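You operate a simulated robot arm through the tools that you are given. There is no shell and no other tool. Be economical: measure what you need, move in short steps, check, and stop when the job is done.

Carry out the task below with a simulated two-armed robot. There is one attempt and no reset: what you move stays moved.

JOB
Trim the air monitor to 20.9 %, then get a GOOD air test.
Fine: shut the blue knob cover again; hold AIR TEST till GOOD shows.

The check looks at the end state, three seconds after you hand in, the way a careful person would. Anything else that was tipped, shoved, dropped, spilled or broken makes it a failure. A push-on lid holds only when it is set on centred and level and pressed home; a screw cap is set on level and turned clockwise until tight.

ROBOT AND FRAMES
Two 7-joint arms with fingered hands on one trunk, on a carriage that runs on a rail from [-1.081, 0.031] to [0.798, -0.023] (x, y) and turns from -131 to 201 degrees about z. Base frame: it is fixed where the carriage stands at the start and does not move with it; the origin is on the floor, on the carriage's upright axis, x ahead of it, y to its left, z up. Lengths are in m, angles in degrees, forces in N, time in s.
The left shoulder is at the start at [0.07, 0.188, 1.398], the right one opposite. With the tool pointing down near the work surface each hand reaches from about 0.1 to 0.82 m from the robot's upright axis, wherever it stands, measured 20 degrees to its own side. Places, roughly: blue knob cover [0.7, 0.6, 1.2]. Payload 4 kg a hand.
The tool frame of a hand sits at the grasp point between the pads (the TCP): z along the fingers, y along the line on which they close. The tips reach 0.026 m beyond it. The gripper opens to 0.132 m. The gripper's body begins 0.073 m behind the TCP. The gripper is a hand of 4 fingers: y runs from the thumb to the fingers, the wrist lies at [0, 0, -0.224] in the tool frame, and closing takes about 1.5 s.
Orientation is that of the tool frame in the base frame, as a unit quaternion [x, y, z, w]. With the fingers straight down and closing along the base's y, the tool's x points along the base's -x, its y along +y and its z along -z.

CONTROLS
- The arms move only by the tool move_arm. It takes "left_rows", "right_rows" or both (then of equal length, played together; a hand with none holds still); each is one flat list of numbers, 7 for each row, row after row: the shift along the base's x, y, z in m, then the turn, a rotation vector about the base's x, y, z in degrees, then the closure in counts, from 0 (fully open) to 255 (shut). In form: [x, y, z, rx, ry, rz, claw, x, y, z, rx, ry, rz, claw, ...]. A call has 1 to 12 rows; each row is the pose to reach, as a shift and turn from the pose commanded when the call began. Each row takes 0.2 s and may step no farther than 0.05 m and 8.6 degrees from the row before; otherwise, or with a gripper value out of range, the whole call is refused. A pose out of reach is approached as far as the arm can. The call stops where the force on the tool passes 50 N (or 10 N more than at its start, if that is more) or the arm is blocked; 0.2 s more then pass. Each finger travels about 0.072 m/s and halts on what it meets, pressing with about 30 N; the grip force reading is that of the motor and also rises with nothing between the fingers. The clock runs only during rows and for 0.2 s after the last one: add rows that repeat a pose to give the fingers time. It gives the time, the measured TCP pose, the force on the tool (base axes), the opening and the grip force at its end, in the units of the frame above (readings bear some noise), with the torque about the TCP (base axes, N m) and any sound that the robot's microphone picked up, and new pictures: "pictures" is both (left out), scene, wrist or none (wrist: the cameras of the hands that moved).
- Cameras (640 x 400 px; columns grow to the right, rows downward): "scene" is now at [0.1119, 0.0481, 1.6239]; the picture's right is [0.57, -0.82, 0.00], its down [-0.47, -0.33, -0.82] and it looks along [0.67, 0.47, -0.57] (base axes); focal length 263 px, centre (320, 200). "left" rides on the left gripper at [-0.073, 0.006, -0.094] in its tool frame; the picture's right is [-0.08, -1.00, 0.00], its down [0.79, -0.06, -0.62] and it looks along [0.61, -0.05, 0.79] (tool axes); focal length 230 px, centre (320, 200). "right" rides on the right gripper at [0.073, 0.006, -0.094] in its tool frame; the picture's right is [-0.08, 1.00, 0.00], its down [-0.78, -0.06, -0.62] and it looks along [-0.61, -0.05, 0.79] (tool axes); focal length 230 px, centre (320, 200). There is no depth. A picture from a camera that has moved, and an enlarged one, comes with that camera's place and axes in the base frame and with its lens. The place of the scene camera against the robot may be out by one fixed shift of up to 0.018 m in any direction.
- raise_lower(by): slides the trunk up (or, below 0, down) by that many m; the arms and the scene camera ride with it, the base frame stays. It gives what a move gives, with no picture.
- drive_base(legs): drives the robot by 1 to 6 legs, each [ahead, left, turn to the left] in m, m and degrees, along the robot's own axes; the way and the turn of a leg run together, so that a leg with both is an arc; at most 1.5 m and 180 degrees a leg. The arms and the cameras ride along, it lands a little off, and it stops where it bumps. It keeps to its track: a leg is cut to what the track allows. It gives what a move gives, and a new picture of the scene camera.
- set_grasp(shape, hand): the hand has 4 fingers and takes this shape, open, in about a second: jaw (thumb against the fingers, like two jaws); tri (thumb and two fingers); tip (a fingertip pinch); poke (one finger out to press); point (the index stretched); flat (the hand flat); cup (the hand cupped); fist (a fist). The gripper value then closes the fingers along that shape, each until it touches; the sizes above hold for jaw. It gives what a move gives, with no picture.
- turn_head(pan, tilt): turns the head with the scene camera to pan (to the left, within 86 degrees either way) and tilt (down, from -29 to 69), counted from straight ahead of the robot. It gives what a move gives, and a new picture of the scene camera.
- zoom(camera, box): a new picture of the part [left, top, right, bottom] of that camera's present view, enlarged. It takes no simulated time.
- close_job(): hands the job in; it is judged then, once.

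Go step by step. Nothing tells you exact positions but the pictures and the camera data: compare them with the known pose of the tool, close in by small moves and look again before you grip or let go. The budget is 120 turns and 260 pictures, counting those below and the enlarged ones. Unless the task says otherwise, let go and move clear before handing in, and close with one line.

The tools are called after "Call:" by a JSON object that holds its "name" and its "arguments". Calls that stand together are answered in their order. move_arm: Moves the arms, as the interface text tells. Its arguments: {"type":"object","properties":{"left_rows":{"type":"array"},"right_rows":{"type":"array"},"pictures":{"type":"string","enum":["both","scene","wrist","none"]}},"required":[]} The other tools are called the same way: raise_lower (by) slides the trunk up or down; set_grasp (shape, hand) gives the hand a shape; drive_base (legs) drives the base; turn_head (pan, tilt) turns the head that bears the scene camera; zoom (camera, box) takes an enlarged picture of a part of a camera's view; close_job () hands the job in.

At the start:

```text
t: 0.0
left_tool_pos: [0.3996, 0.4165, 1.3652]
left_orientation: [-0.001, 1.0, 0.001, 0.0]
left_force: [0.2, 0.8, 0.4]
left_wrist_torque: [0.03, 0.0, -0.01]
left_width: 0.1317
left_grasp_force: 0.1
left_shape: jaw
right_tool_pos: [0.4795, 0.0632, 1.308]
right_orientation: [0.0, 1.0, 0.0, -0.001]
right_force: [0.5, 0.1, -0.4]
right_wrist_torque: [-0.01, -0.03, 0.0]
right_width: 0.1319
right_grasp_force: 0.0
right_shape: jaw
trunk travel left (down, up): [-0.875, 0.065]
robot x, y, heading: [0.0005, -0.0022, -0.1]
head pan, tilt: [35.0, 34.7]
```

scene: 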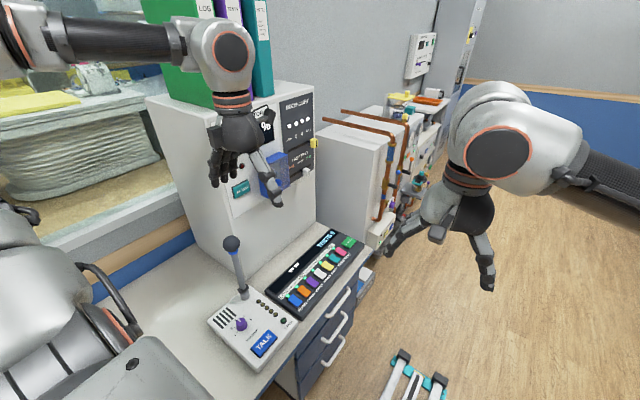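
right: 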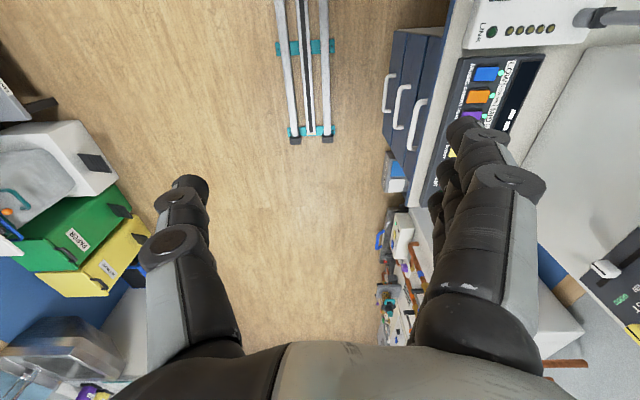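
left: 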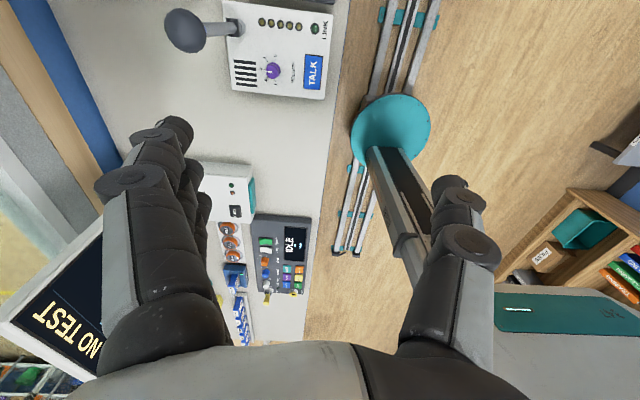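

The air monitor seems to be the panel on the big white cabinet behind the left hand, with a blue cover. I'll zoom on it.

Call:
{"name": "zoom", "arguments": {"camera": "scene", "box": [200, 80, 340, 220]}}

Call:
{"name": "move_arm", "arguments": {"left_rows": [-0.05, 0, 0, 0, 0, 0, 0, -0.1, 0, 0, 0, 0, 0, 0, -0.14, 0.0, 0, 0, 0, 0, 0], "pictures": "scene"}}

```text
2.86 times, centred on (270, 150) of scene
camera zoom: at [0.1119, 0.0481, 1.6239], right [0.57, -0.82, 0.0], down [-0.47, -0.33, -0.82], along [0.67, 0.47, -0.57], focal length 751 px, centre (463, 343)
```

zoom: 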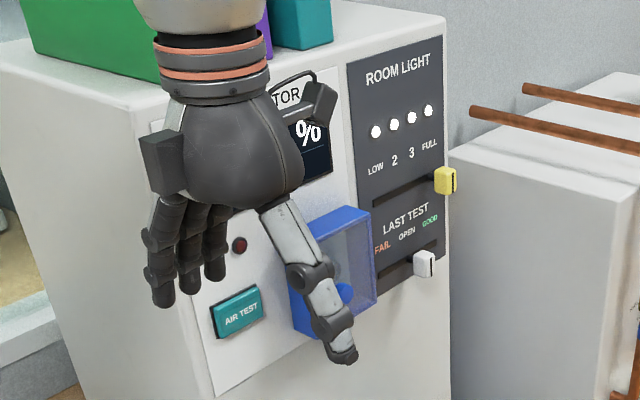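

```text
t: 0.8
left_tool_pos: [0.259, 0.4134, 1.3604]
left_orientation: [0.0, 1.0, 0.001, -0.002]
left_force: [-0.4, 1.0, 0.8]
left_wrist_torque: [-0.03, -0.02, -0.03]
left_width: 0.1319
left_grasp_force: 0.0
left_shape: jaw
right_tool_pos: [0.4799, 0.0627, 1.3082]
right_orientation: [0.0, 1.0, 0.0, 0.0]
right_force: [-0.1, 0.1, -0.7]
right_wrist_torque: [-0.02, -0.02, 0.02]
right_width: 0.1318
right_grasp_force: 0.0
right_shape: jaw
trunk travel left (down, up): [-0.875, 0.065]
robot x, y, heading: [-0.0019, -0.0011, -0.1]
head pan, tilt: [35.0, 34.7]
camera scene: at [0.1116, 0.0479, 1.624], right [0.57, -0.82, 0.0], down [-0.47, -0.33, -0.82], along [0.67, 0.47, -0.57], focal length 263 px, centre (320, 200)
```

scene: 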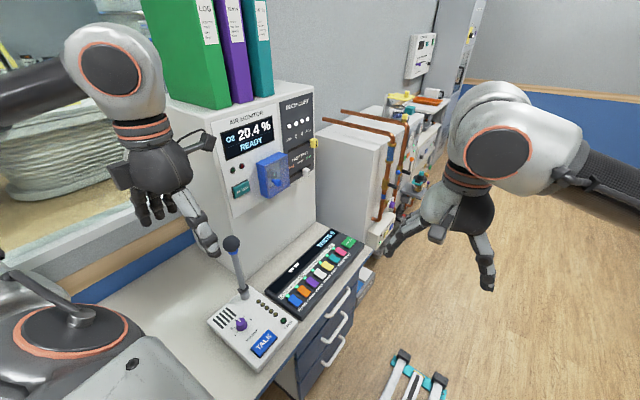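

Call:
{"name": "zoom", "arguments": {"camera": "scene", "box": [210, 105, 330, 225]}}

Call:
{"name": "zoom", "arguments": {"camera": "scene", "box": [245, 145, 305, 205]}}

```text
3.33 times, centred on (270, 165) of scene
camera zoom: at [0.1116, 0.0479, 1.624], right [0.57, -0.82, 0.0], down [-0.47, -0.33, -0.82], along [0.67, 0.47, -0.57], focal length 876 px, centre (487, 317)
```

zoom: 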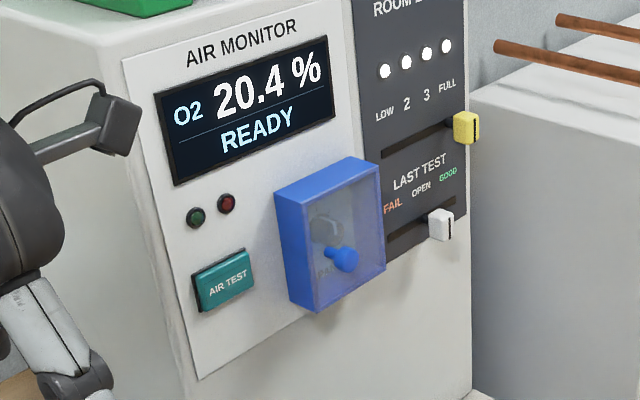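

```text
6.67 times, centred on (275, 175) of scene
camera zoom: at [0.1116, 0.0479, 1.624], right [0.57, -0.82, 0.0], down [-0.47, -0.33, -0.82], along [0.67, 0.47, -0.57], focal length 1752 px, centre (620, 367)
```

zoom: 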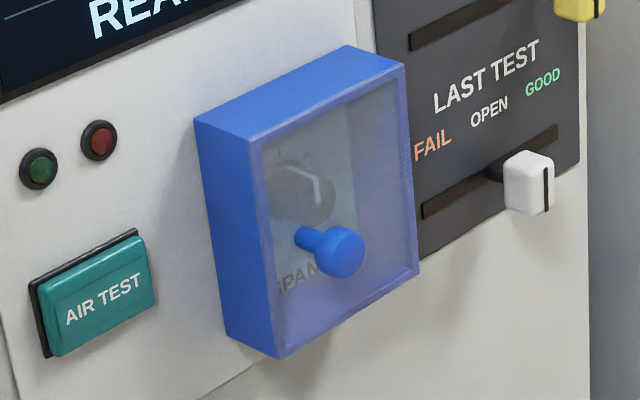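

The monitor panel faces -y at about y=0.63, reading 20.4 % READY. I want to face it (drive to x≈0.5 and turn left 90°). First I look to the left for obstacles.

Call:
{"name": "turn_head", "arguments": {"pan": 80, "tilt": 40}}

```text
t: 1.9
left_tool_pos: [0.2598, 0.4144, 1.3621]
left_orientation: [-0.001, 1.0, 0.0, 0.0]
left_force: [-0.4, -0.1, 0.3]
left_wrist_torque: [-0.01, 0.0, 0.01]
left_width: 0.1317
left_grasp_force: 0.0
left_shape: jaw
right_tool_pos: [0.4801, 0.0649, 1.308]
right_orientation: [0.0, 1.0, 0.0, 0.0]
right_force: [-0.4, 0.5, -0.3]
right_wrist_torque: [0.02, 0.01, -0.02]
right_width: 0.1317
right_grasp_force: 0.0
right_shape: jaw
trunk travel left (down, up): [-0.875, 0.065]
robot x, y, heading: [0.0015, -0.0024, 0.2]
head pan, tilt: [80.0, 40.0]
camera scene: at [0.0544, 0.0816, 1.6159], right [0.98, -0.17, 0.0], down [-0.11, -0.63, -0.77], along [0.13, 0.75, -0.64], focal length 263 px, centre (320, 200)
```

scene: 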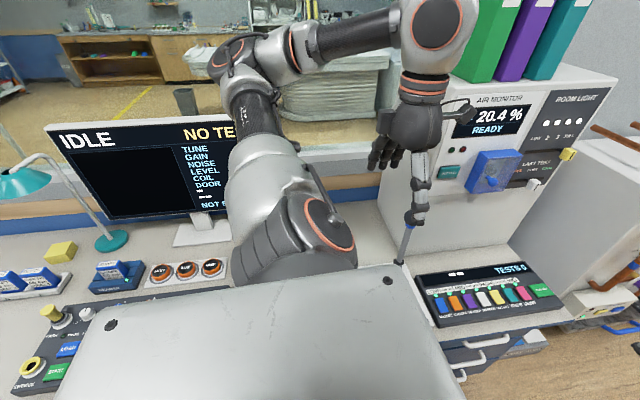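

The monitor panel is clear to approach; lamp and screen are further left. I drive ahead first, then turn to face it.

Call:
{"name": "drive_base", "arguments": {"legs": [[0.5, 0, 0], [0, 0, 90]]}}

Call:
{"name": "turn_head", "arguments": {"pan": -10, "tilt": 35}}

```text
t: 8.7
left_tool_pos: [0.0887, 0.2451, 1.3622]
left_orientation: [0.708, -0.706, 0.001, 0.0]
left_force: [0.0, 0.1, -0.3]
left_wrist_torque: [0.02, -0.02, 0.02]
left_width: 0.1318
left_grasp_force: 0.1
left_shape: jaw
right_tool_pos: [0.4378, 0.4657, 1.3074]
right_orientation: [0.708, -0.707, -0.001, -0.001]
right_force: [-0.1, -0.5, -0.4]
right_wrist_torque: [0.0, 0.0, 0.01]
right_width: 0.1318
right_grasp_force: 0.1
right_shape: jaw
trunk travel left (down, up): [-0.875, 0.065]
robot x, y, heading: [0.5038, -0.0162, 89.9]
head pan, tilt: [80.0, 40.0]
camera scene: at [0.4081, 0.0482, 1.6159], right [0.17, 0.99, 0.0], down [0.63, -0.11, -0.77], along [-0.75, 0.13, -0.64], focal length 263 px, centre (320, 200)
```

scene: 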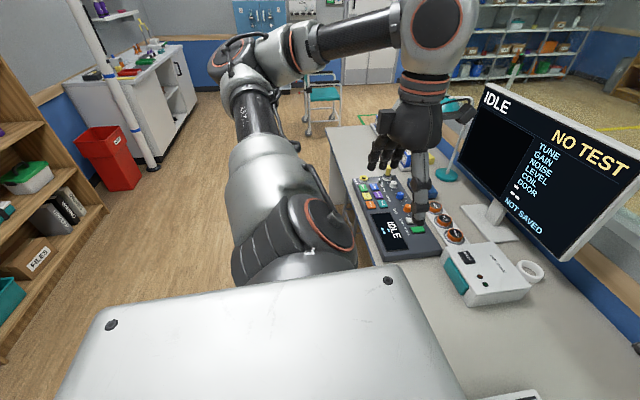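

```text
t: 10.3
left_tool_pos: [0.089, 0.2445, 1.3618]
left_orientation: [0.707, -0.707, 0.0, -0.001]
left_force: [1.0, 0.5, 0.3]
left_wrist_torque: [0.0, 0.02, 0.01]
left_width: 0.1322
left_grasp_force: 0.0
left_shape: jaw
right_tool_pos: [0.4368, 0.4652, 1.3069]
right_orientation: [0.708, -0.706, 0.0, 0.0]
right_force: [0.4, -0.5, 0.3]
right_wrist_torque: [0.03, 0.01, 0.02]
right_width: 0.1318
right_grasp_force: 0.0
right_shape: jaw
trunk travel left (down, up): [-0.875, 0.065]
robot x, y, heading: [0.5026, -0.0121, 90.0]
head pan, tilt: [-10.0, 35.0]
camera scene: at [0.5065, 0.1201, 1.6235], right [0.99, -0.17, 0.0], down [-0.1, -0.57, -0.82], along [0.14, 0.81, -0.57], focal length 263 px, centre (320, 200)
```

scene: 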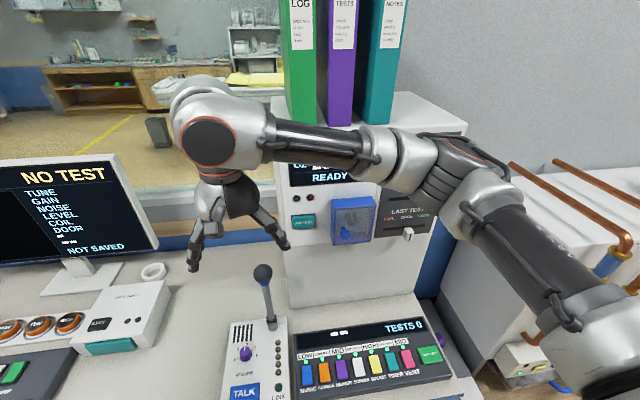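

Knob tip is near (0.665, 0.616, 1.155), the button near (0.57, 0.69, 1.145). The cover's pull is at its left side, so it hinges on the right. I shift the base right, clear the right arm and bring the left hand forward-pointing (its camera will ride on top).

Call:
{"name": "drive_base", "arguments": {"legs": [[0, -0.15, 0]]}}

Call:
{"name": "move_arm", "arguments": {"right_rows": [0.045, -0.015, 0, 0, 0, 0, 0, 0.09, -0.03, 0, 0, 0, 0, 0, 0.135, -0.045, 0, 0, 0, 0, 0, 0.18, -0.06, 0, 0, 0, 0, 0, 0.22, -0.08, 0, 0, 0, 0, 0, 0.26, -0.1, 0, 0, 0, 0, 0], "pictures": "scene"}}

```text
t: 11.7
left_tool_pos: [0.2337, 0.2412, 1.36]
left_orientation: [-0.707, 0.708, -0.001, 0.002]
left_force: [0.1, 0.1, 0.3]
left_wrist_torque: [0.02, -0.04, -0.04]
left_width: 0.1318
left_grasp_force: 0.0
left_shape: jaw
right_tool_pos: [0.5846, 0.4624, 1.3075]
right_orientation: [-0.706, 0.708, -0.001, 0.001]
right_force: [0.0, 0.4, -0.4]
right_wrist_torque: [-0.02, -0.02, 0.03]
right_width: 0.1318
right_grasp_force: 0.0
right_shape: jaw
trunk travel left (down, up): [-0.875, 0.065]
robot x, y, heading: [0.6512, -0.0193, 89.9]
head pan, tilt: [-10.0, 35.0]
camera scene: at [0.6516, 0.116, 1.6235], right [0.98, -0.17, 0.0], down [-0.1, -0.56, -0.82], along [0.14, 0.81, -0.57], focal length 263 px, centre (320, 200)
```

scene: 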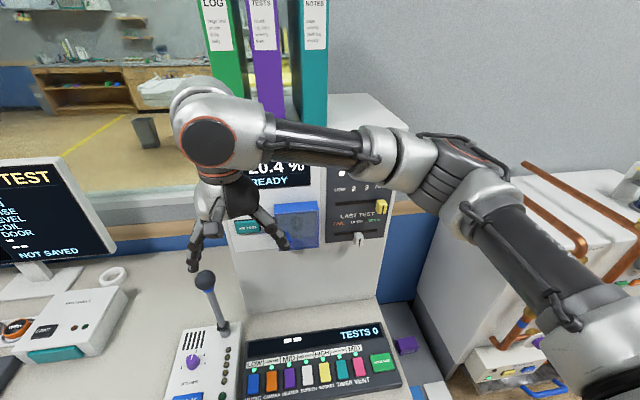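

```text
t: 13.1
left_tool_pos: [0.2404, 0.2395, 1.3635]
left_orientation: [-0.706, 0.708, 0.002, 0.0]
left_force: [0.6, -0.9, -0.6]
left_wrist_torque: [0.05, 0.04, -0.04]
left_width: 0.1318
left_grasp_force: 0.2
left_shape: jaw
right_tool_pos: [0.848, 0.3602, 1.3081]
right_orientation: [-0.707, 0.707, 0.001, -0.001]
right_force: [-0.7, 0.3, -0.5]
right_wrist_torque: [0.0, 0.02, -0.02]
right_width: 0.1322
right_grasp_force: 0.0
right_shape: jaw
trunk travel left (down, up): [-0.875, 0.065]
robot x, y, heading: [0.6497, -0.0159, 90.0]
head pan, tilt: [-10.0, 35.0]
camera scene: at [0.6584, 0.1139, 1.6236], right [0.98, -0.18, 0.0], down [-0.1, -0.56, -0.82], along [0.14, 0.81, -0.57], focal length 263 px, centre (320, 200)
```

scene: 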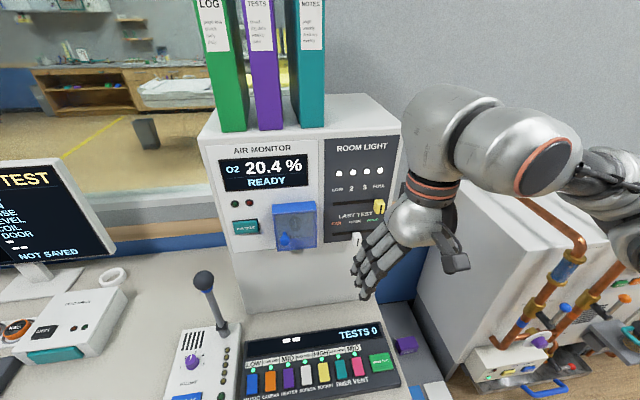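

Call:
{"name": "zoom", "arguments": {"camera": "scene", "box": [215, 140, 415, 265]}}

Call:
{"name": "zoom", "arguments": {"camera": "scene", "box": [255, 190, 335, 260]}}

Call:
{"name": "move_arm", "arguments": {"left_rows": [0.03, 0.02, -0.02, 8.2, 0, 0, 0, 0.06, 0.04, -0.035, 16.4, 0, 0, 0, 0.09, 0.06, -0.05, 24.6, 0, 0, 0, 0.125, 0.08, -0.07, 32.8, 0, 0, 0, 0.16, 0.1, -0.09, 41, 0, 0, 0, 0.195, 0.12, -0.11, 49.2, 0, 0, 0, 0.23, 0.14, -0.125, 57.4, 0, 0, 0, 0.265, 0.16, -0.14, 65.6, 0, 0, 0, 0.3, 0.18, -0.155, 73.8, 0, 0, 0, 0.335, 0.2, -0.17, 82, 0, 0, 0, 0.37, 0.22, -0.19, 90, 0, 0, 0, 0.4, 0.22, -0.2, 90, 0, 0, 0]}}

```text
3.20 times, centred on (315, 202) of scene
camera zoom: at [0.6584, 0.1139, 1.6236], right [0.98, -0.18, 0.0], down [-0.1, -0.56, -0.82], along [0.14, 0.81, -0.57], focal length 841 px, centre (336, 192)
```

zoom: 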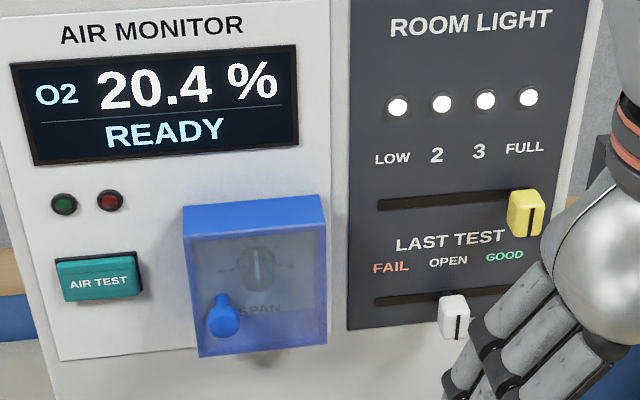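

```text
5.71 times, centred on (295, 225) of scene
camera zoom: at [0.6584, 0.1139, 1.6236], right [0.98, -0.18, 0.0], down [-0.1, -0.56, -0.82], along [0.14, 0.81, -0.57], focal length 1502 px, centre (463, 57)
```

zoom: 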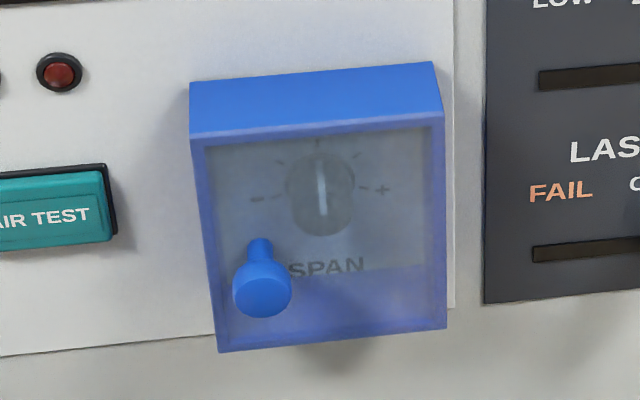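

```text
t: 15.7
left_tool_pos: [0.4786, 0.5171, 1.299]
left_orientation: [0.536, -0.532, -0.466, -0.461]
left_force: [-0.4, -0.3, 0.3]
left_wrist_torque: [0.01, 0.01, 0.0]
left_width: 0.132
left_grasp_force: 0.1
left_shape: jaw
left hand out of reach, approached as far as the arm can: row 3, 4, 5, 6, 7, 8, 9, 10, 11, 12
right_tool_pos: [0.8463, 0.362, 1.309]
right_orientation: [-0.707, 0.707, -0.001, 0.0]
right_force: [0.1, 0.0, 0.3]
right_wrist_torque: [0.0, -0.04, 0.0]
right_width: 0.1318
right_grasp_force: 0.1
right_shape: jaw
trunk travel left (down, up): [-0.875, 0.065]
robot x, y, heading: [0.6516, -0.0205, 89.6]
head pan, tilt: [-10.0, 35.0]
camera scene: at [0.6554, 0.1149, 1.6235], right [0.98, -0.18, 0.0], down [-0.1, -0.56, -0.82], along [0.14, 0.81, -0.57], focal length 263 px, centre (320, 200)
camera left: at [0.4743, 0.4358, 1.3837], right [1.0, 0.02, 0.07], down [0.07, -0.72, -0.69], along [0.04, 0.69, -0.72], focal length 230 px, centre (320, 200)
```

scene: 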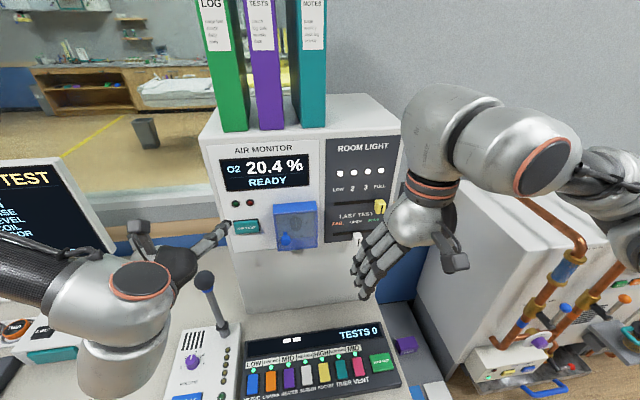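
left: 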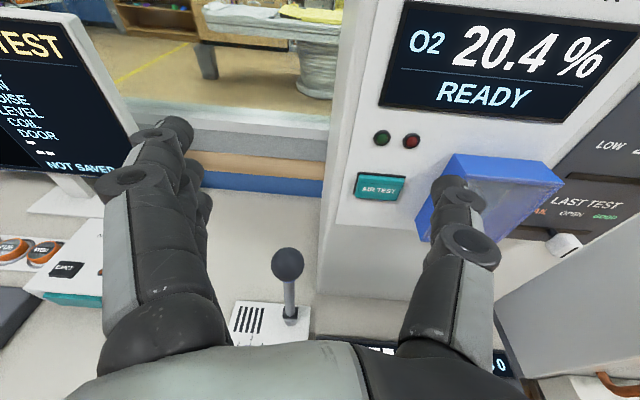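

The SPAN knob points up and must turn clockwise ("+"). The left arm came up short; I try continuing in steps, and check which pose it can reach.

Call:
{"name": "move_arm", "arguments": {"left_rows": [0, 0, 0, 0, 0, 0, 0, 0, 0, 0, 0, 0, 0, 0, 0, 0.02, 0, 0, 0, 0, 0, 0, 0.04, 0, 0, 0, 0, 0], "pictures": "scene"}}

```text
t: 16.7
left_tool_pos: [0.4792, 0.5657, 1.2987]
left_orientation: [0.538, -0.535, -0.464, -0.458]
left_force: [0.1, 0.2, 0.8]
left_wrist_torque: [0.01, 0.0, 0.03]
left_width: 0.1321
left_grasp_force: 0.0
left_shape: jaw
right_tool_pos: [0.8456, 0.3634, 1.3087]
right_orientation: [-0.707, 0.707, 0.0, -0.001]
right_force: [0.0, -0.3, -0.5]
right_wrist_torque: [-0.01, -0.02, -0.02]
right_width: 0.1317
right_grasp_force: 0.1
right_shape: jaw
trunk travel left (down, up): [-0.875, 0.065]
robot x, y, heading: [0.6511, -0.0183, 90.2]
head pan, tilt: [-10.0, 35.0]
camera scene: at [0.6569, 0.1169, 1.6233], right [0.98, -0.18, 0.0], down [-0.1, -0.57, -0.82], along [0.14, 0.81, -0.57], focal length 263 px, centre (320, 200)
```

scene: 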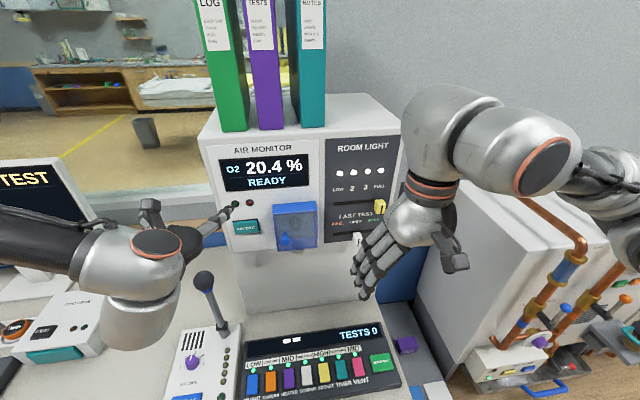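

The shifts count from the reached pose. I test moving right toward the cover at a retreated distance, and lower.

Call:
{"name": "move_arm", "arguments": {"left_rows": [0.02, -0.04, 0, 0, 0, 0, 0, 0.05, -0.07, -0.01, 0, 0, 0, 0, 0.08, -0.08, -0.03, 0, 0, 0, 0, 0.11, -0.08, -0.06, 0, 0, 0, 0, 0.14, -0.08, -0.09, 0, 0, 0, 0, 0.16, -0.08, -0.12, 0, 0, 0, 0, 0.18, -0.08, -0.14, 0, 0, 0, 0]}}

```text
t: 18.3
left_tool_pos: [0.4832, 0.519, 1.2997]
left_orientation: [0.535, -0.533, -0.465, -0.461]
left_force: [0.1, 0.6, 0.5]
left_wrist_torque: [-0.04, 0.03, 0.02]
left_width: 0.1321
left_grasp_force: 0.1
left_shape: jaw
left hand out of reach, approached as far as the arm can: row 1, 2, 3, 4, 5, 6, 7
right_tool_pos: [0.8459, 0.3622, 1.3078]
right_orientation: [-0.706, 0.708, 0.0, 0.0]
right_force: [0.2, -0.4, -1.0]
right_wrist_torque: [0.0, 0.0, -0.02]
right_width: 0.1319
right_grasp_force: 0.1
right_shape: jaw
trunk travel left (down, up): [-0.875, 0.065]
robot x, y, heading: [0.6498, -0.0203, 89.9]
head pan, tilt: [-10.0, 35.0]
camera scene: at [0.6559, 0.1156, 1.6235], right [0.98, -0.18, 0.0], down [-0.1, -0.56, -0.82], along [0.14, 0.81, -0.57], focal length 263 px, centre (320, 200)
camera left: at [0.4789, 0.4383, 1.386], right [1.0, 0.02, 0.07], down [0.06, -0.72, -0.69], along [0.04, 0.69, -0.72], focal length 230 px, centre (320, 200)
```

scene: 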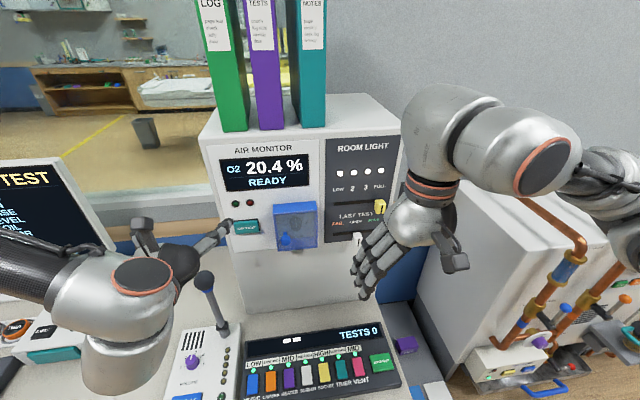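
left: 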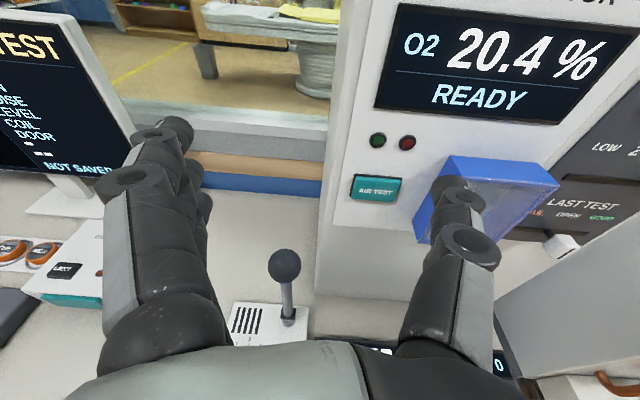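

The wrist yaw limits the left arm here; a base further right and turned left puts the shoulder further back. I retract both hands first, then drive.

Call:
{"name": "move_arm", "arguments": {"left_rows": [0, -0.03, 0, 0, 0, 0, 0, -0.01, -0.06, 0, 0, 0, 0, 0, -0.02, -0.09, 0, 0, 0, 0, 0, -0.03, -0.12, 0, 0, 0, 0, 0, -0.03, -0.12, 0, 0, 0, 0, 0, -0.03, -0.12, 0, 0, 0, 0, 0], "right_rows": [0.02, -0.035, 0, 0, 0, 0, 0, 0.04, -0.07, 0, 0, 0, 0, 0, 0.06, -0.105, 0, 0, 0, 0, 0, 0.08, -0.14, 0, 0, 0, 0, 0, 0.1, -0.175, 0, 0, 0, 0, 0, 0.11, -0.21, 0, 0, 0, 0, 0], "pictures": "none"}}

Call:
{"name": "drive_base", "arguments": {"legs": [[0, -0.14, 0], [0, 0, 38]]}}

Call:
{"name": "turn_head", "arguments": {"pan": -45, "tilt": 38}}

```text
t: 19.7
left_tool_pos: [0.48, 0.517, 1.3022]
left_orientation: [0.536, -0.532, -0.465, -0.461]
left_force: [0.6, -0.1, -0.1]
left_wrist_torque: [0.02, -0.01, -0.02]
left_width: 0.1321
left_grasp_force: 0.1
left_shape: jaw
left hand out of reach, approached as far as the arm can: row 1, 2, 3, 4, 5, 6
right_tool_pos: [0.9844, 0.2225, 1.4242]
right_orientation: [-0.705, 0.71, -0.004, 0.001]
right_force: [0.2, 0.2, -0.4]
right_wrist_torque: [-0.02, -0.08, 0.03]
right_width: 0.1317
right_grasp_force: 0.1
right_shape: jaw
right hand out of reach, approached as far as the arm can: row 1, 2, 3, 4, 5, 6
trunk travel left (down, up): [-0.875, 0.065]
robot x, y, heading: [0.6485, -0.0197, 89.9]
head pan, tilt: [-10.0, 35.0]
```

```text
t: 22.8
left_tool_pos: [0.3254, 0.2945, 1.3021]
left_orientation: [0.681, -0.328, -0.591, -0.282]
left_force: [0.5, 0.2, 0.1]
left_wrist_torque: [-0.02, 0.02, -0.01]
left_width: 0.132
left_grasp_force: 0.1
left_shape: jaw
right_tool_pos: [0.9046, 0.3746, 1.4236]
right_orientation: [0.898, -0.439, 0.002, -0.001]
right_force: [0.3, 0.0, -0.5]
right_wrist_torque: [-0.01, 0.03, 0.0]
right_width: 0.1318
right_grasp_force: 0.0
right_shape: jaw
trunk travel left (down, up): [-0.875, 0.065]
robot x, y, heading: [0.786, -0.0249, 128.2]
head pan, tilt: [-10.0, 35.0]
camera scene: at [0.7071, 0.0926, 1.6235], right [0.88, 0.47, 0.0], down [0.27, -0.51, -0.82], along [-0.39, 0.72, -0.57], focal length 263 px, centre (320, 200)
```

scene: 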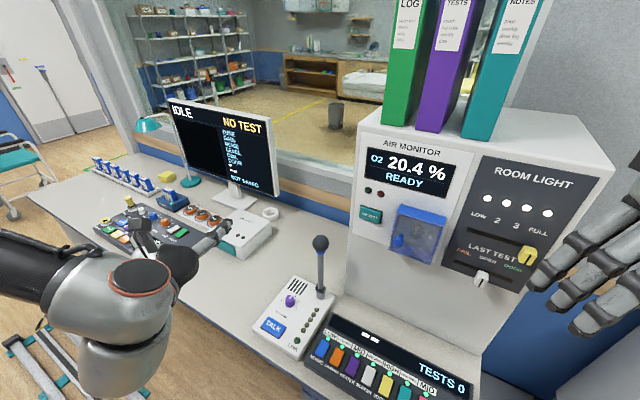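

```text
t: 23.9
left_tool_pos: [0.3265, 0.2943, 1.3021]
left_orientation: [0.681, -0.327, -0.591, -0.282]
left_force: [0.0, 0.3, 0.7]
left_wrist_torque: [0.0, 0.03, -0.02]
left_width: 0.1322
left_grasp_force: 0.0
left_shape: jaw
right_tool_pos: [0.9039, 0.3733, 1.4238]
right_orientation: [0.898, -0.44, 0.003, -0.001]
right_force: [0.3, 0.0, -0.3]
right_wrist_torque: [0.0, -0.02, 0.01]
right_width: 0.1319
right_grasp_force: 0.1
right_shape: jaw
trunk travel left (down, up): [-0.875, 0.065]
robot x, y, heading: [0.7906, -0.0245, 128.2]
head pan, tilt: [-45.0, 38.0]
camera scene: at [0.7585, 0.1002, 1.6189], right [0.99, -0.12, 0.0], down [-0.07, -0.61, -0.79], along [0.09, 0.78, -0.62], focal length 263 px, centre (320, 200)
```

scene: 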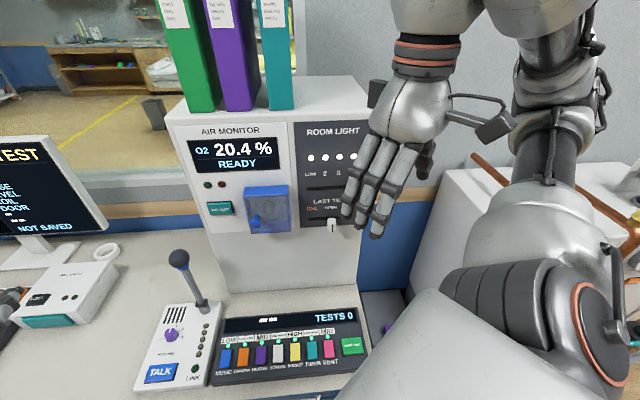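

Knob tip now triangulates to about (0.655, 0.603, 1.163). I bring the left hand in front of it, yawing back to point +y.

Call:
{"name": "move_arm", "arguments": {"left_rows": [0.036, 0.02, -0.01, 0, 0, -4.2, 0, 0.072, 0.04, -0.02, 0, 0, -8.4, 0, 0.108, 0.06, -0.035, 0, 0, -12.6, 0, 0.144, 0.08, -0.05, 0, 0, -16.8, 0, 0.18, 0.1, -0.065, 0, 0, -21, 0, 0.216, 0.12, -0.08, 0, 0, -25.2, 0, 0.252, 0.14, -0.095, 0, 0, -29.4, 0, 0.29, 0.16, -0.11, 0, 0, -33.6, 0, 0.328, 0.18, -0.125, 0, 0, -37.8, 0, 0.328, 0.18, -0.135, 0, 0, -37.8, 0]}}

```text
t: 26.1
left_tool_pos: [0.4812, 0.3564, 1.3496]
left_orientation: [0.539, -0.532, -0.466, -0.457]
left_force: [-0.9, 0.1, -0.6]
left_wrist_torque: [-0.01, -0.01, -0.01]
left_width: 0.1321
left_grasp_force: 0.0
left_shape: jaw
left hand out of reach, approached as far as the arm can: row 1, 2, 3, 4, 5, 6, 7, 8, 9, 10
right_tool_pos: [0.9049, 0.3746, 1.4233]
right_orientation: [0.898, -0.44, 0.004, -0.002]
right_force: [-0.2, 0.4, 0.6]
right_wrist_torque: [0.0, 0.03, -0.01]
right_width: 0.1318
right_grasp_force: 0.0
right_shape: jaw
trunk travel left (down, up): [-0.875, 0.065]
robot x, y, heading: [0.7905, -0.0234, 128.0]
head pan, tilt: [-45.0, 38.0]
camera scene: at [0.7586, 0.1002, 1.6189], right [0.99, -0.12, 0.0], down [-0.07, -0.61, -0.79], along [0.09, 0.78, -0.62], focal length 263 px, centre (320, 200)
camera left: at [0.478, 0.2754, 1.4347], right [1.0, 0.03, 0.07], down [0.07, -0.73, -0.68], along [0.03, 0.69, -0.72], focal length 230 px, centre (320, 200)
```

scene: 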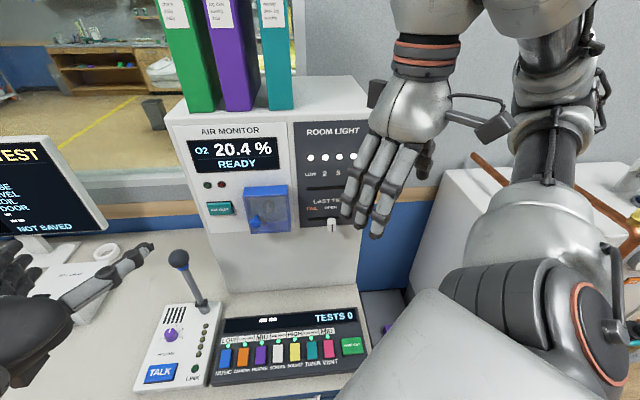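
left: 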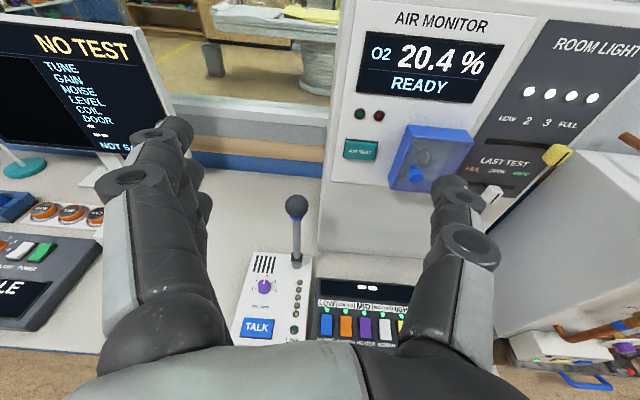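

Orientation arrived but the position lags. I try going forward first (away from the body), then right.

Call:
{"name": "move_arm", "arguments": {"left_rows": [0.01, 0.04, 0, 0, 0, 0, 0, 0.02, 0.08, 0, 0, 0, 0, 0, 0.04, 0.12, 0, 0, 0, 0, 0, 0.08, 0.14, 0, 0, 0, 0, 0, 0.12, 0.14, 0, 0, 0, 0, 0, 0.16, 0.14, -0.02, 0, 0, 0, 0, 0.17, 0.14, -0.06, 0, 0, 0, 0, 0.17, 0.14, -0.1, 0, 0, 0, 0, 0.17, 0.14, -0.14, 0, 0, 0, 0, 0.17, 0.14, -0.18, 0, 0, 0, 0]}}

```text
t: 28.2
left_tool_pos: [0.4652, 0.3932, 1.3569]
left_orientation: [0.538, -0.531, -0.467, -0.459]
left_force: [-0.5, -0.5, 0.6]
left_wrist_torque: [0.04, 0.01, -0.03]
left_width: 0.1322
left_grasp_force: 0.1
left_shape: jaw
left hand out of reach, approached as far as the arm can: row 1, 2, 3, 4, 5, 6, 7, 8, 9, 10
right_tool_pos: [0.9047, 0.3752, 1.4241]
right_orientation: [0.898, -0.441, 0.003, -0.002]
right_force: [0.8, 0.3, -0.8]
right_wrist_torque: [0.01, -0.03, 0.02]
right_width: 0.1319
right_grasp_force: 0.0
right_shape: jaw
trunk travel left (down, up): [-0.875, 0.065]
robot x, y, heading: [0.791, -0.0229, 128.1]
head pan, tilt: [-45.0, 38.0]
camera scene: at [0.7585, 0.1002, 1.6189], right [0.99, -0.12, 0.0], down [-0.07, -0.61, -0.79], along [0.09, 0.78, -0.62], focal length 263 px, centre (320, 200)
camera left: at [0.4618, 0.3109, 1.4426], right [1.0, 0.03, 0.07], down [0.07, -0.72, -0.69], along [0.04, 0.69, -0.72], focal length 230 px, centre (320, 200)
```

scene: 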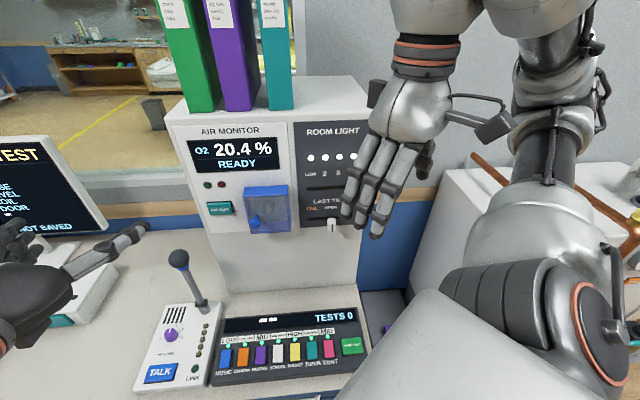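
left: 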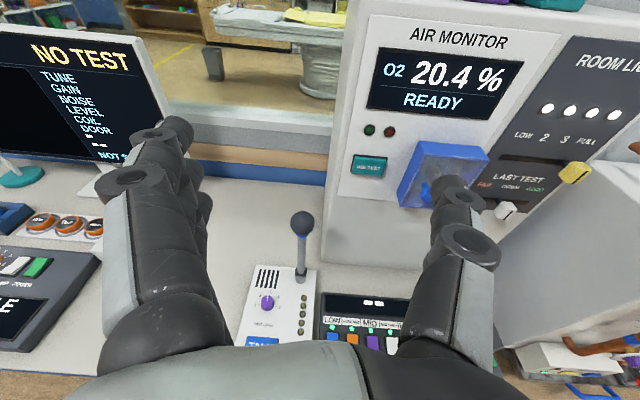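

The arm seems stuck on a wrist joint limit. I test whether rolling the hand (thumb up) frees it.

Call:
{"name": "move_arm", "arguments": {"left_rows": [0, 0, 0, 0, -8, 0, 0, 0, 0, 0, 0, -16, 0, 0, 0, 0, 0, 0, -24, 0, 0, 0, 0, 0, 0, -32, 0, 0, 0, 0, 0, 0, -40, 0, 0, 0, 0, 0, 0, -48, 0, 0, 0, 0, 0, 0, -56, 0, 0, 0, 0, 0, 0, -64, 0, 0, 0, 0, 0, 0, -72, 0, 0, 0, 0, 0, 0, -80, 0, 0, 0, 0, 0, 0, -88, 0, 0], "pictures": "scene"}}

Call:
{"name": "move_arm", "arguments": {"left_rows": [0.04, 0.01, 0, 0, 0, 0, 0, 0.08, 0.02, 0, 0, 0, 0, 0, 0.12, 0.03, 0, 0, 0, 0, 0, 0.16, 0.04, -0.02, 0, 0, 0, 0, 0.18, 0.06, -0.06, 0, 0, 0, 0, 0.18, 0.08, -0.1, 0, 0, 0, 0, 0.18, 0.08, -0.14, 0, 0, 0, 0, 0.18, 0.08, -0.18, 0, 0, 0, 0], "pictures": "scene"}}

```text
t: 30.6
left_tool_pos: [0.4704, 0.3743, 1.4108]
left_orientation: [0.719, -0.062, 0.036, -0.691]
left_force: [-0.9, 0.0, 1.1]
left_wrist_torque: [-0.01, -0.01, 0.04]
left_width: 0.132
left_grasp_force: 0.1
left_shape: jaw
left hand out of reach, approached as far as the arm can: row 5, 6, 7, 8, 9, 10, 11
right_tool_pos: [0.9043, 0.3746, 1.4231]
right_orientation: [0.898, -0.439, 0.002, -0.002]
right_force: [-0.3, -0.2, 0.3]
right_wrist_torque: [0.0, -0.01, -0.01]
right_width: 0.132
right_grasp_force: 0.0
right_shape: jaw
trunk travel left (down, up): [-0.875, 0.065]
robot x, y, heading: [0.7908, -0.0232, 128.4]
head pan, tilt: [-45.0, 38.0]
camera scene: at [0.7587, 0.1002, 1.6189], right [0.99, -0.12, 0.0], down [-0.07, -0.61, -0.79], along [0.09, 0.78, -0.62], focal length 263 px, centre (320, 200)
```

scene: 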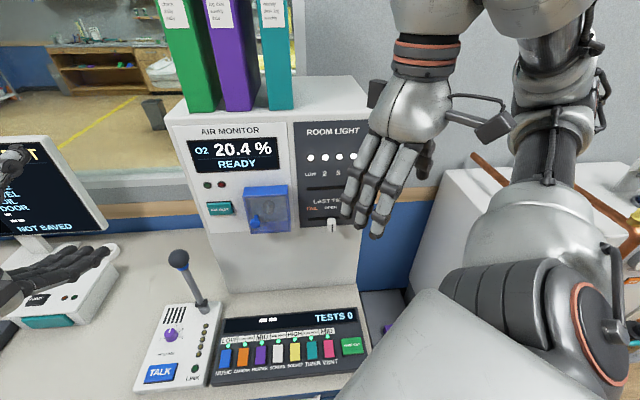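

```text
t: 32.5
left_tool_pos: [0.527, 0.3739, 1.4173]
left_orientation: [0.712, -0.064, 0.038, -0.698]
left_force: [0.0, 0.8, 0.3]
left_wrist_torque: [0.05, -0.02, -0.02]
left_width: 0.1318
left_grasp_force: 0.0
left_shape: jaw
left hand out of reach, approached as far as the arm can: row 1, 2, 3, 4, 5, 6, 7, 8
right_tool_pos: [0.9044, 0.3747, 1.4239]
right_orientation: [0.898, -0.44, 0.003, -0.002]
right_force: [-0.9, 0.3, 0.6]
right_wrist_torque: [0.0, 0.03, -0.05]
right_width: 0.1322
right_grasp_force: 0.0
right_shape: jaw
trunk travel left (down, up): [-0.875, 0.065]
robot x, y, heading: [0.7939, -0.0227, 127.9]
head pan, tilt: [-45.0, 38.0]
camera scene: at [0.7591, 0.1006, 1.6189], right [0.99, -0.12, 0.0], down [-0.07, -0.61, -0.79], along [0.09, 0.78, -0.62], focal length 263 px, centre (320, 200)
```

scene: 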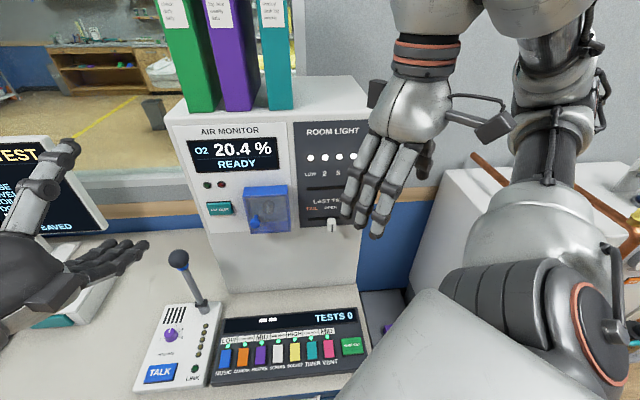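

The horizontal hand only works near shoulder height, so I lower the trunk to bring shoulder level down to the panel's height.

Call:
{"name": "raise_lower", "arguments": {"by": -0.25}}

Call:
{"name": "move_arm", "arguments": {"left_rows": [0.03, 0.02, 0, 0, 0, 0, 0, 0.06, 0.04, 0, 0, 0, 0, 0, 0.09, 0.06, 0, 0, 0, 0, 0, 0.12, 0.08, 0, 0, 0, 0, 0]}}

```text
t: 35.0
left_tool_pos: [0.5268, 0.3726, 1.1661]
left_orientation: [0.712, -0.064, 0.037, -0.698]
left_force: [-0.6, 0.9, -0.6]
left_wrist_torque: [-0.01, -0.02, -0.03]
left_width: 0.1322
left_grasp_force: 0.0
left_shape: jaw
right_tool_pos: [0.9048, 0.3754, 1.1738]
right_orientation: [0.898, -0.44, 0.003, -0.001]
right_force: [-0.7, 0.3, -0.2]
right_wrist_torque: [0.0, 0.02, 0.04]
right_width: 0.1323
right_grasp_force: 0.0
right_shape: jaw
trunk travel left (down, up): [-0.625, 0.315]
robot x, y, heading: [0.7903, -0.0221, 128.2]
head pan, tilt: [-45.0, 38.0]
```

```text
t: 36.0
left_tool_pos: [0.527, 0.3827, 1.1838]
left_orientation: [0.712, -0.064, 0.037, -0.698]
left_force: [-0.6, 0.0, 0.1]
left_wrist_torque: [-0.01, 0.03, 0.03]
left_width: 0.1321
left_grasp_force: 0.0
left_shape: jaw
left hand out of reach, approached as far as the arm can: row 1, 2, 3, 4
right_tool_pos: [0.9043, 0.3757, 1.1739]
right_orientation: [0.898, -0.44, 0.003, -0.002]
right_force: [-0.3, -0.3, 1.1]
right_wrist_torque: [-0.01, 0.01, -0.01]
right_width: 0.132
right_grasp_force: 0.0
right_shape: jaw
trunk travel left (down, up): [-0.625, 0.315]
robot x, y, heading: [0.7875, -0.0197, 128.2]
head pan, tilt: [-45.0, 38.0]
camera scene: at [0.7586, 0.1002, 1.3689], right [0.99, -0.12, 0.0], down [-0.07, -0.61, -0.79], along [0.09, 0.78, -0.62], focal length 263 px, centre (320, 200)
camera left: at [0.4409, 0.3011, 1.1831], right [-0.04, 0.03, 1.0], down [0.69, -0.72, 0.05], along [0.72, 0.69, 0.01], focal length 230 px, centre (320, 200)
```

scene: 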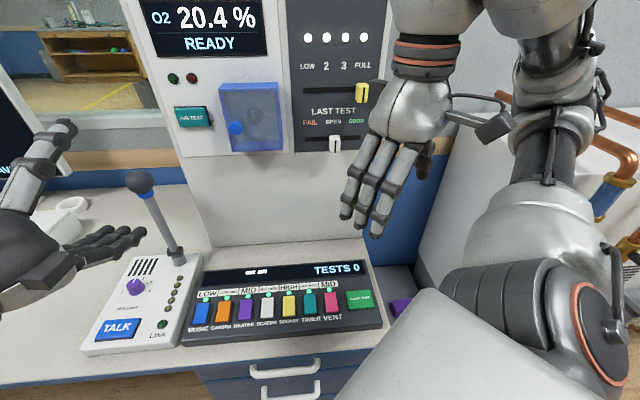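
left: 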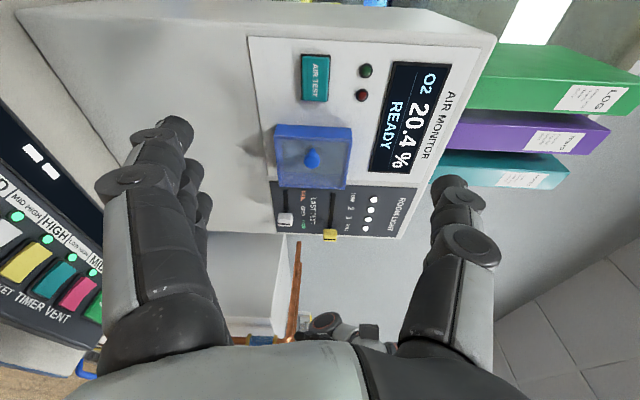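

The horizontal pose only works reaching well forward along the shoulder's line. The right arm with the base further left gives that freedom, so I'll fold the left hand back down/aside and reposition the base.

Call:
{"name": "move_arm", "arguments": {"left_rows": [-0.02, 0, 0.01, -8, 0, 0, 0, -0.04, 0, 0.02, -16, 0, 0, 0, -0.06, 0, 0.03, -24, 0, 0, 0, -0.08, 0, 0.04, -32, 0, 0, 0, -0.1, 0, 0.05, -40, 0, 0, 0, -0.12, -0.02, 0.06, -48, 0, 0, 0, -0.14, -0.04, 0.07, -56, 0, 0, 0, -0.16, -0.06, 0.08, -64, 0, 0, 0, -0.18, -0.08, 0.09, -72, 0, 0, 0, -0.2, -0.1, 0.1, -80, 0, 0, 0, -0.22, -0.12, 0.1, -85, 0, 0, 0], "pictures": "scene"}}

```text
t: 38.4
left_tool_pos: [0.3081, 0.2549, 1.2877]
left_orientation: [0.997, -0.02, 0.072, -0.033]
left_force: [-0.1, -0.3, 0.2]
left_wrist_torque: [0.02, -0.02, 0.02]
left_width: 0.1322
left_grasp_force: 0.0
left_shape: jaw
right_tool_pos: [0.9047, 0.3725, 1.1739]
right_orientation: [0.898, -0.44, 0.003, -0.002]
right_force: [-0.5, -0.4, 0.2]
right_wrist_torque: [0.0, 0.02, -0.02]
right_width: 0.1319
right_grasp_force: 0.0
right_shape: jaw
trunk travel left (down, up): [-0.625, 0.315]
robot x, y, heading: [0.7905, -0.0226, 127.9]
head pan, tilt: [-45.0, 38.0]
camera scene: at [0.7586, 0.0989, 1.369], right [0.99, -0.12, 0.0], down [-0.07, -0.61, -0.79], along [0.09, 0.78, -0.61], focal length 263 px, centre (320, 200)
```

scene: 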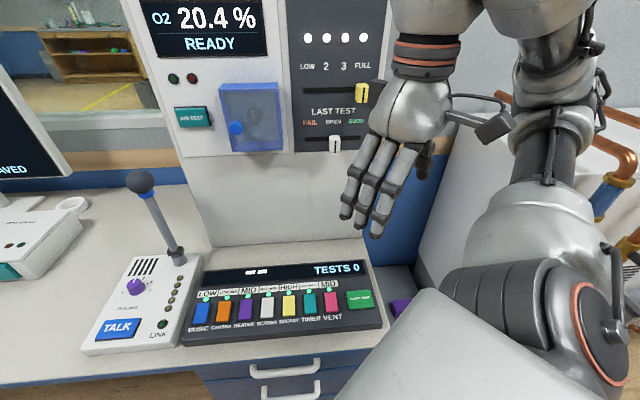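

I pull the left hand closer in, then drive to x≈0.4 and turn to heading 65.

Call:
{"name": "move_arm", "arguments": {"left_rows": [0.01, -0.045, 0, 0, 0, 0, 0, 0.02, -0.09, 0, 0, 0, 0, 0, 0.03, -0.13, 0, 0, 0, 0, 0, 0.03, -0.17, 0, 0, 0, 0, 0], "pictures": "none"}}

Call:
{"name": "drive_base", "arguments": {"legs": [[0.24, 0.307, 0], [0, 0, -63]]}}

Call:
{"name": "turn_head", "arguments": {"pan": 0, "tilt": 28}}

```text
t: 39.4
left_tool_pos: [0.3386, 0.0813, 1.2873]
left_orientation: [0.997, -0.022, 0.071, -0.036]
left_force: [-0.3, -0.3, -0.2]
left_wrist_torque: [0.05, 0.04, 0.03]
left_width: 0.132
left_grasp_force: 0.1
left_shape: jaw
right_tool_pos: [0.904, 0.3719, 1.1746]
right_orientation: [0.898, -0.44, 0.002, -0.004]
right_force: [-0.3, -0.5, -0.3]
right_wrist_torque: [0.01, -0.01, 0.01]
right_width: 0.132
right_grasp_force: 0.1
right_shape: jaw
trunk travel left (down, up): [-0.625, 0.315]
robot x, y, heading: [0.7867, -0.0227, 127.8]
head pan, tilt: [-45.0, 38.0]
```

```text
t: 44.6
left_tool_pos: [0.2871, 0.4383, 1.2855]
left_orientation: [0.841, -0.535, 0.078, 0.009]
left_force: [1.2, -0.4, 0.4]
left_wrist_torque: [0.0, 0.05, 0.0]
left_width: 0.132
left_grasp_force: 0.0
left_shape: jaw
right_tool_pos: [0.8037, 0.0684, 1.1745]
right_orientation: [-0.539, 0.842, -0.003, 0.001]
right_force: [0.9, -0.1, 0.8]
right_wrist_torque: [0.03, 0.02, -0.01]
right_width: 0.1321
right_grasp_force: 0.1
right_shape: jaw
trunk travel left (down, up): [-0.625, 0.315]
robot x, y, heading: [0.3974, -0.0162, 65.4]
head pan, tilt: [-45.0, 38.0]
camera scene: at [0.4904, 0.0621, 1.3689], right [0.35, -0.94, 0.0], down [-0.58, -0.22, -0.79], along [0.74, 0.28, -0.62], focal length 263 px, centre (320, 200)
```

scene: 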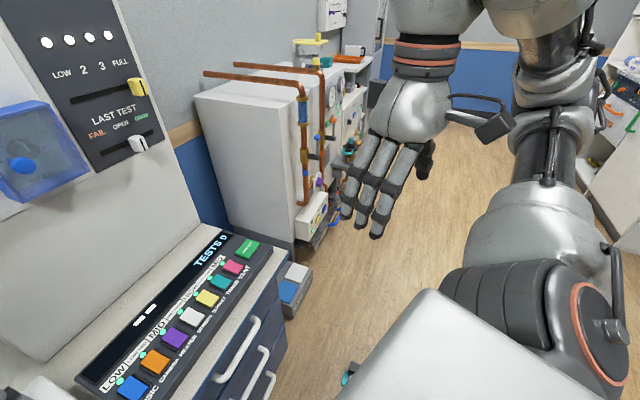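

```text
t: 45.7
left_tool_pos: [0.2869, 0.4367, 1.2874]
left_orientation: [0.84, -0.536, 0.077, 0.008]
left_force: [0.2, 0.3, 0.2]
left_wrist_torque: [0.0, 0.02, 0.02]
left_width: 0.1321
left_grasp_force: 0.0
left_shape: jaw
right_tool_pos: [0.8037, 0.0698, 1.1743]
right_orientation: [-0.538, 0.843, -0.003, 0.0]
right_force: [1.2, 0.1, 0.9]
right_wrist_torque: [0.04, 0.01, 0.02]
right_width: 0.1317
right_grasp_force: 0.1
right_shape: jaw
trunk travel left (down, up): [-0.625, 0.315]
robot x, y, heading: [0.3986, -0.0106, 65.6]
head pan, tilt: [0.0, 28.0]
camera scene: at [0.4475, 0.1147, 1.3844], right [0.91, -0.41, 0.0], down [-0.19, -0.43, -0.88], along [0.37, 0.8, -0.47], focal length 263 px, centre (320, 200)
```

scene: 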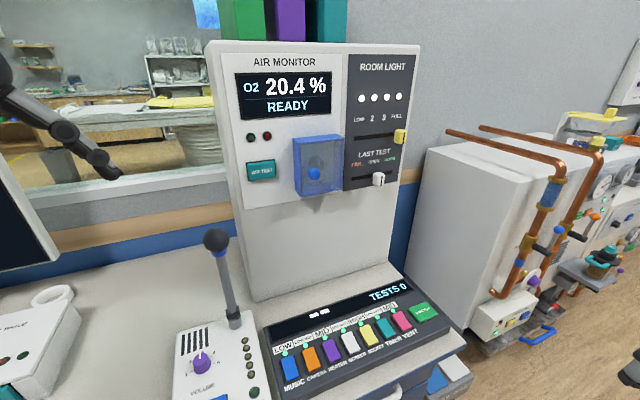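

Clear view. Now I swing the right hand up and forward to a stand-off in front of the cover's knob.

Call:
{"name": "move_arm", "arguments": {"right_rows": [-0.012, 0.038, 0, 8.04, -1.78, 1.78, 0, -0.024, 0.076, 0, 16.07, -3.56, 3.56, 0, -0.036, 0.114, 0, 24.1, -5.35, 5.35, 0, -0.048, 0.152, 0, 32.1, -7.13, 7.13, 0, -0.06, 0.19, 0, 40.2, -8.9, 8.9, 0, -0.073, 0.228, 0, 48.2, -10.7, 10.7, 0, -0.086, 0.266, 0, 56.3, -12.5, 12.5, 0, -0.1, 0.304, 0, 64.3, -14.25, 14.25, 0, -0.113, 0.342, 0, 72.3, -16, 16, 0, -0.126, 0.38, 0, 80.4, -17.8, 17.8, 0, -0.14, 0.42, -0.01, 88.4, -19.6, 19.6, 0]}}

```text
t: 48.1
left_tool_pos: [0.2871, 0.4378, 1.2876]
left_orientation: [0.841, -0.536, 0.078, 0.008]
left_force: [0.4, -0.1, -0.2]
left_wrist_torque: [-0.05, -0.01, 0.0]
left_width: 0.1321
left_grasp_force: 0.0
left_shape: jaw
right_tool_pos: [0.6647, 0.4884, 1.1663]
right_orientation: [-0.5, 0.502, 0.496, 0.502]
right_force: [-0.8, 0.3, -0.7]
right_wrist_torque: [0.02, 0.03, 0.03]
right_width: 0.132
right_grasp_force: 0.1
right_shape: jaw
right hand out of reach, approached as far as the arm can: row 1, 2, 3, 4, 5, 6, 7, 8, 9
trunk travel left (down, up): [-0.625, 0.315]
robot x, y, heading: [0.4006, -0.0131, 65.7]
head pan, tilt: [0.0, 28.0]
camera scene: at [0.4487, 0.1148, 1.3845], right [0.91, -0.41, 0.0], down [-0.2, -0.43, -0.88], along [0.37, 0.8, -0.47], focal length 263 px, centre (320, 200)
camera right: at [0.6577, 0.3954, 1.0931], right [-1.0, 0.01, 0.07], down [0.05, -0.61, 0.79], along [0.05, 0.79, 0.61], focal length 230 px, centre (320, 200)
```

scene: 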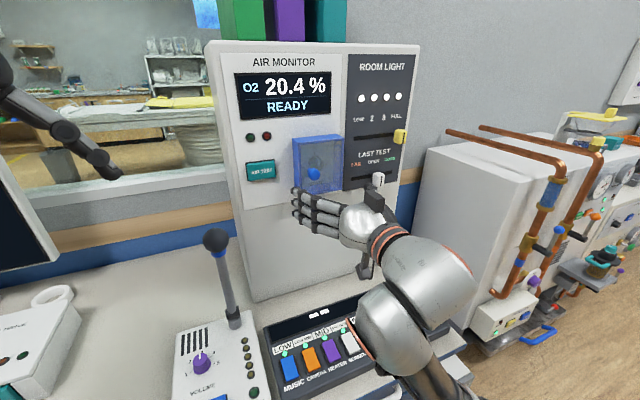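
right: 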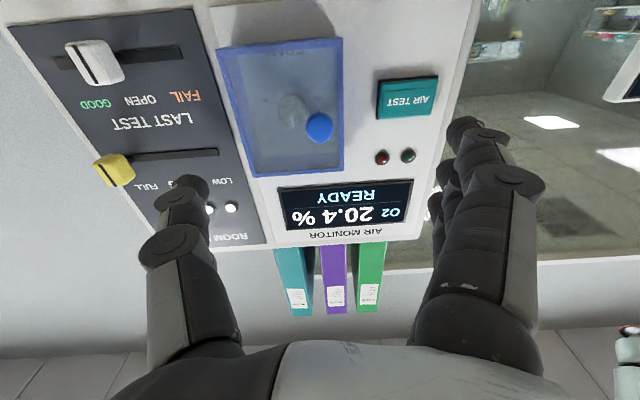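

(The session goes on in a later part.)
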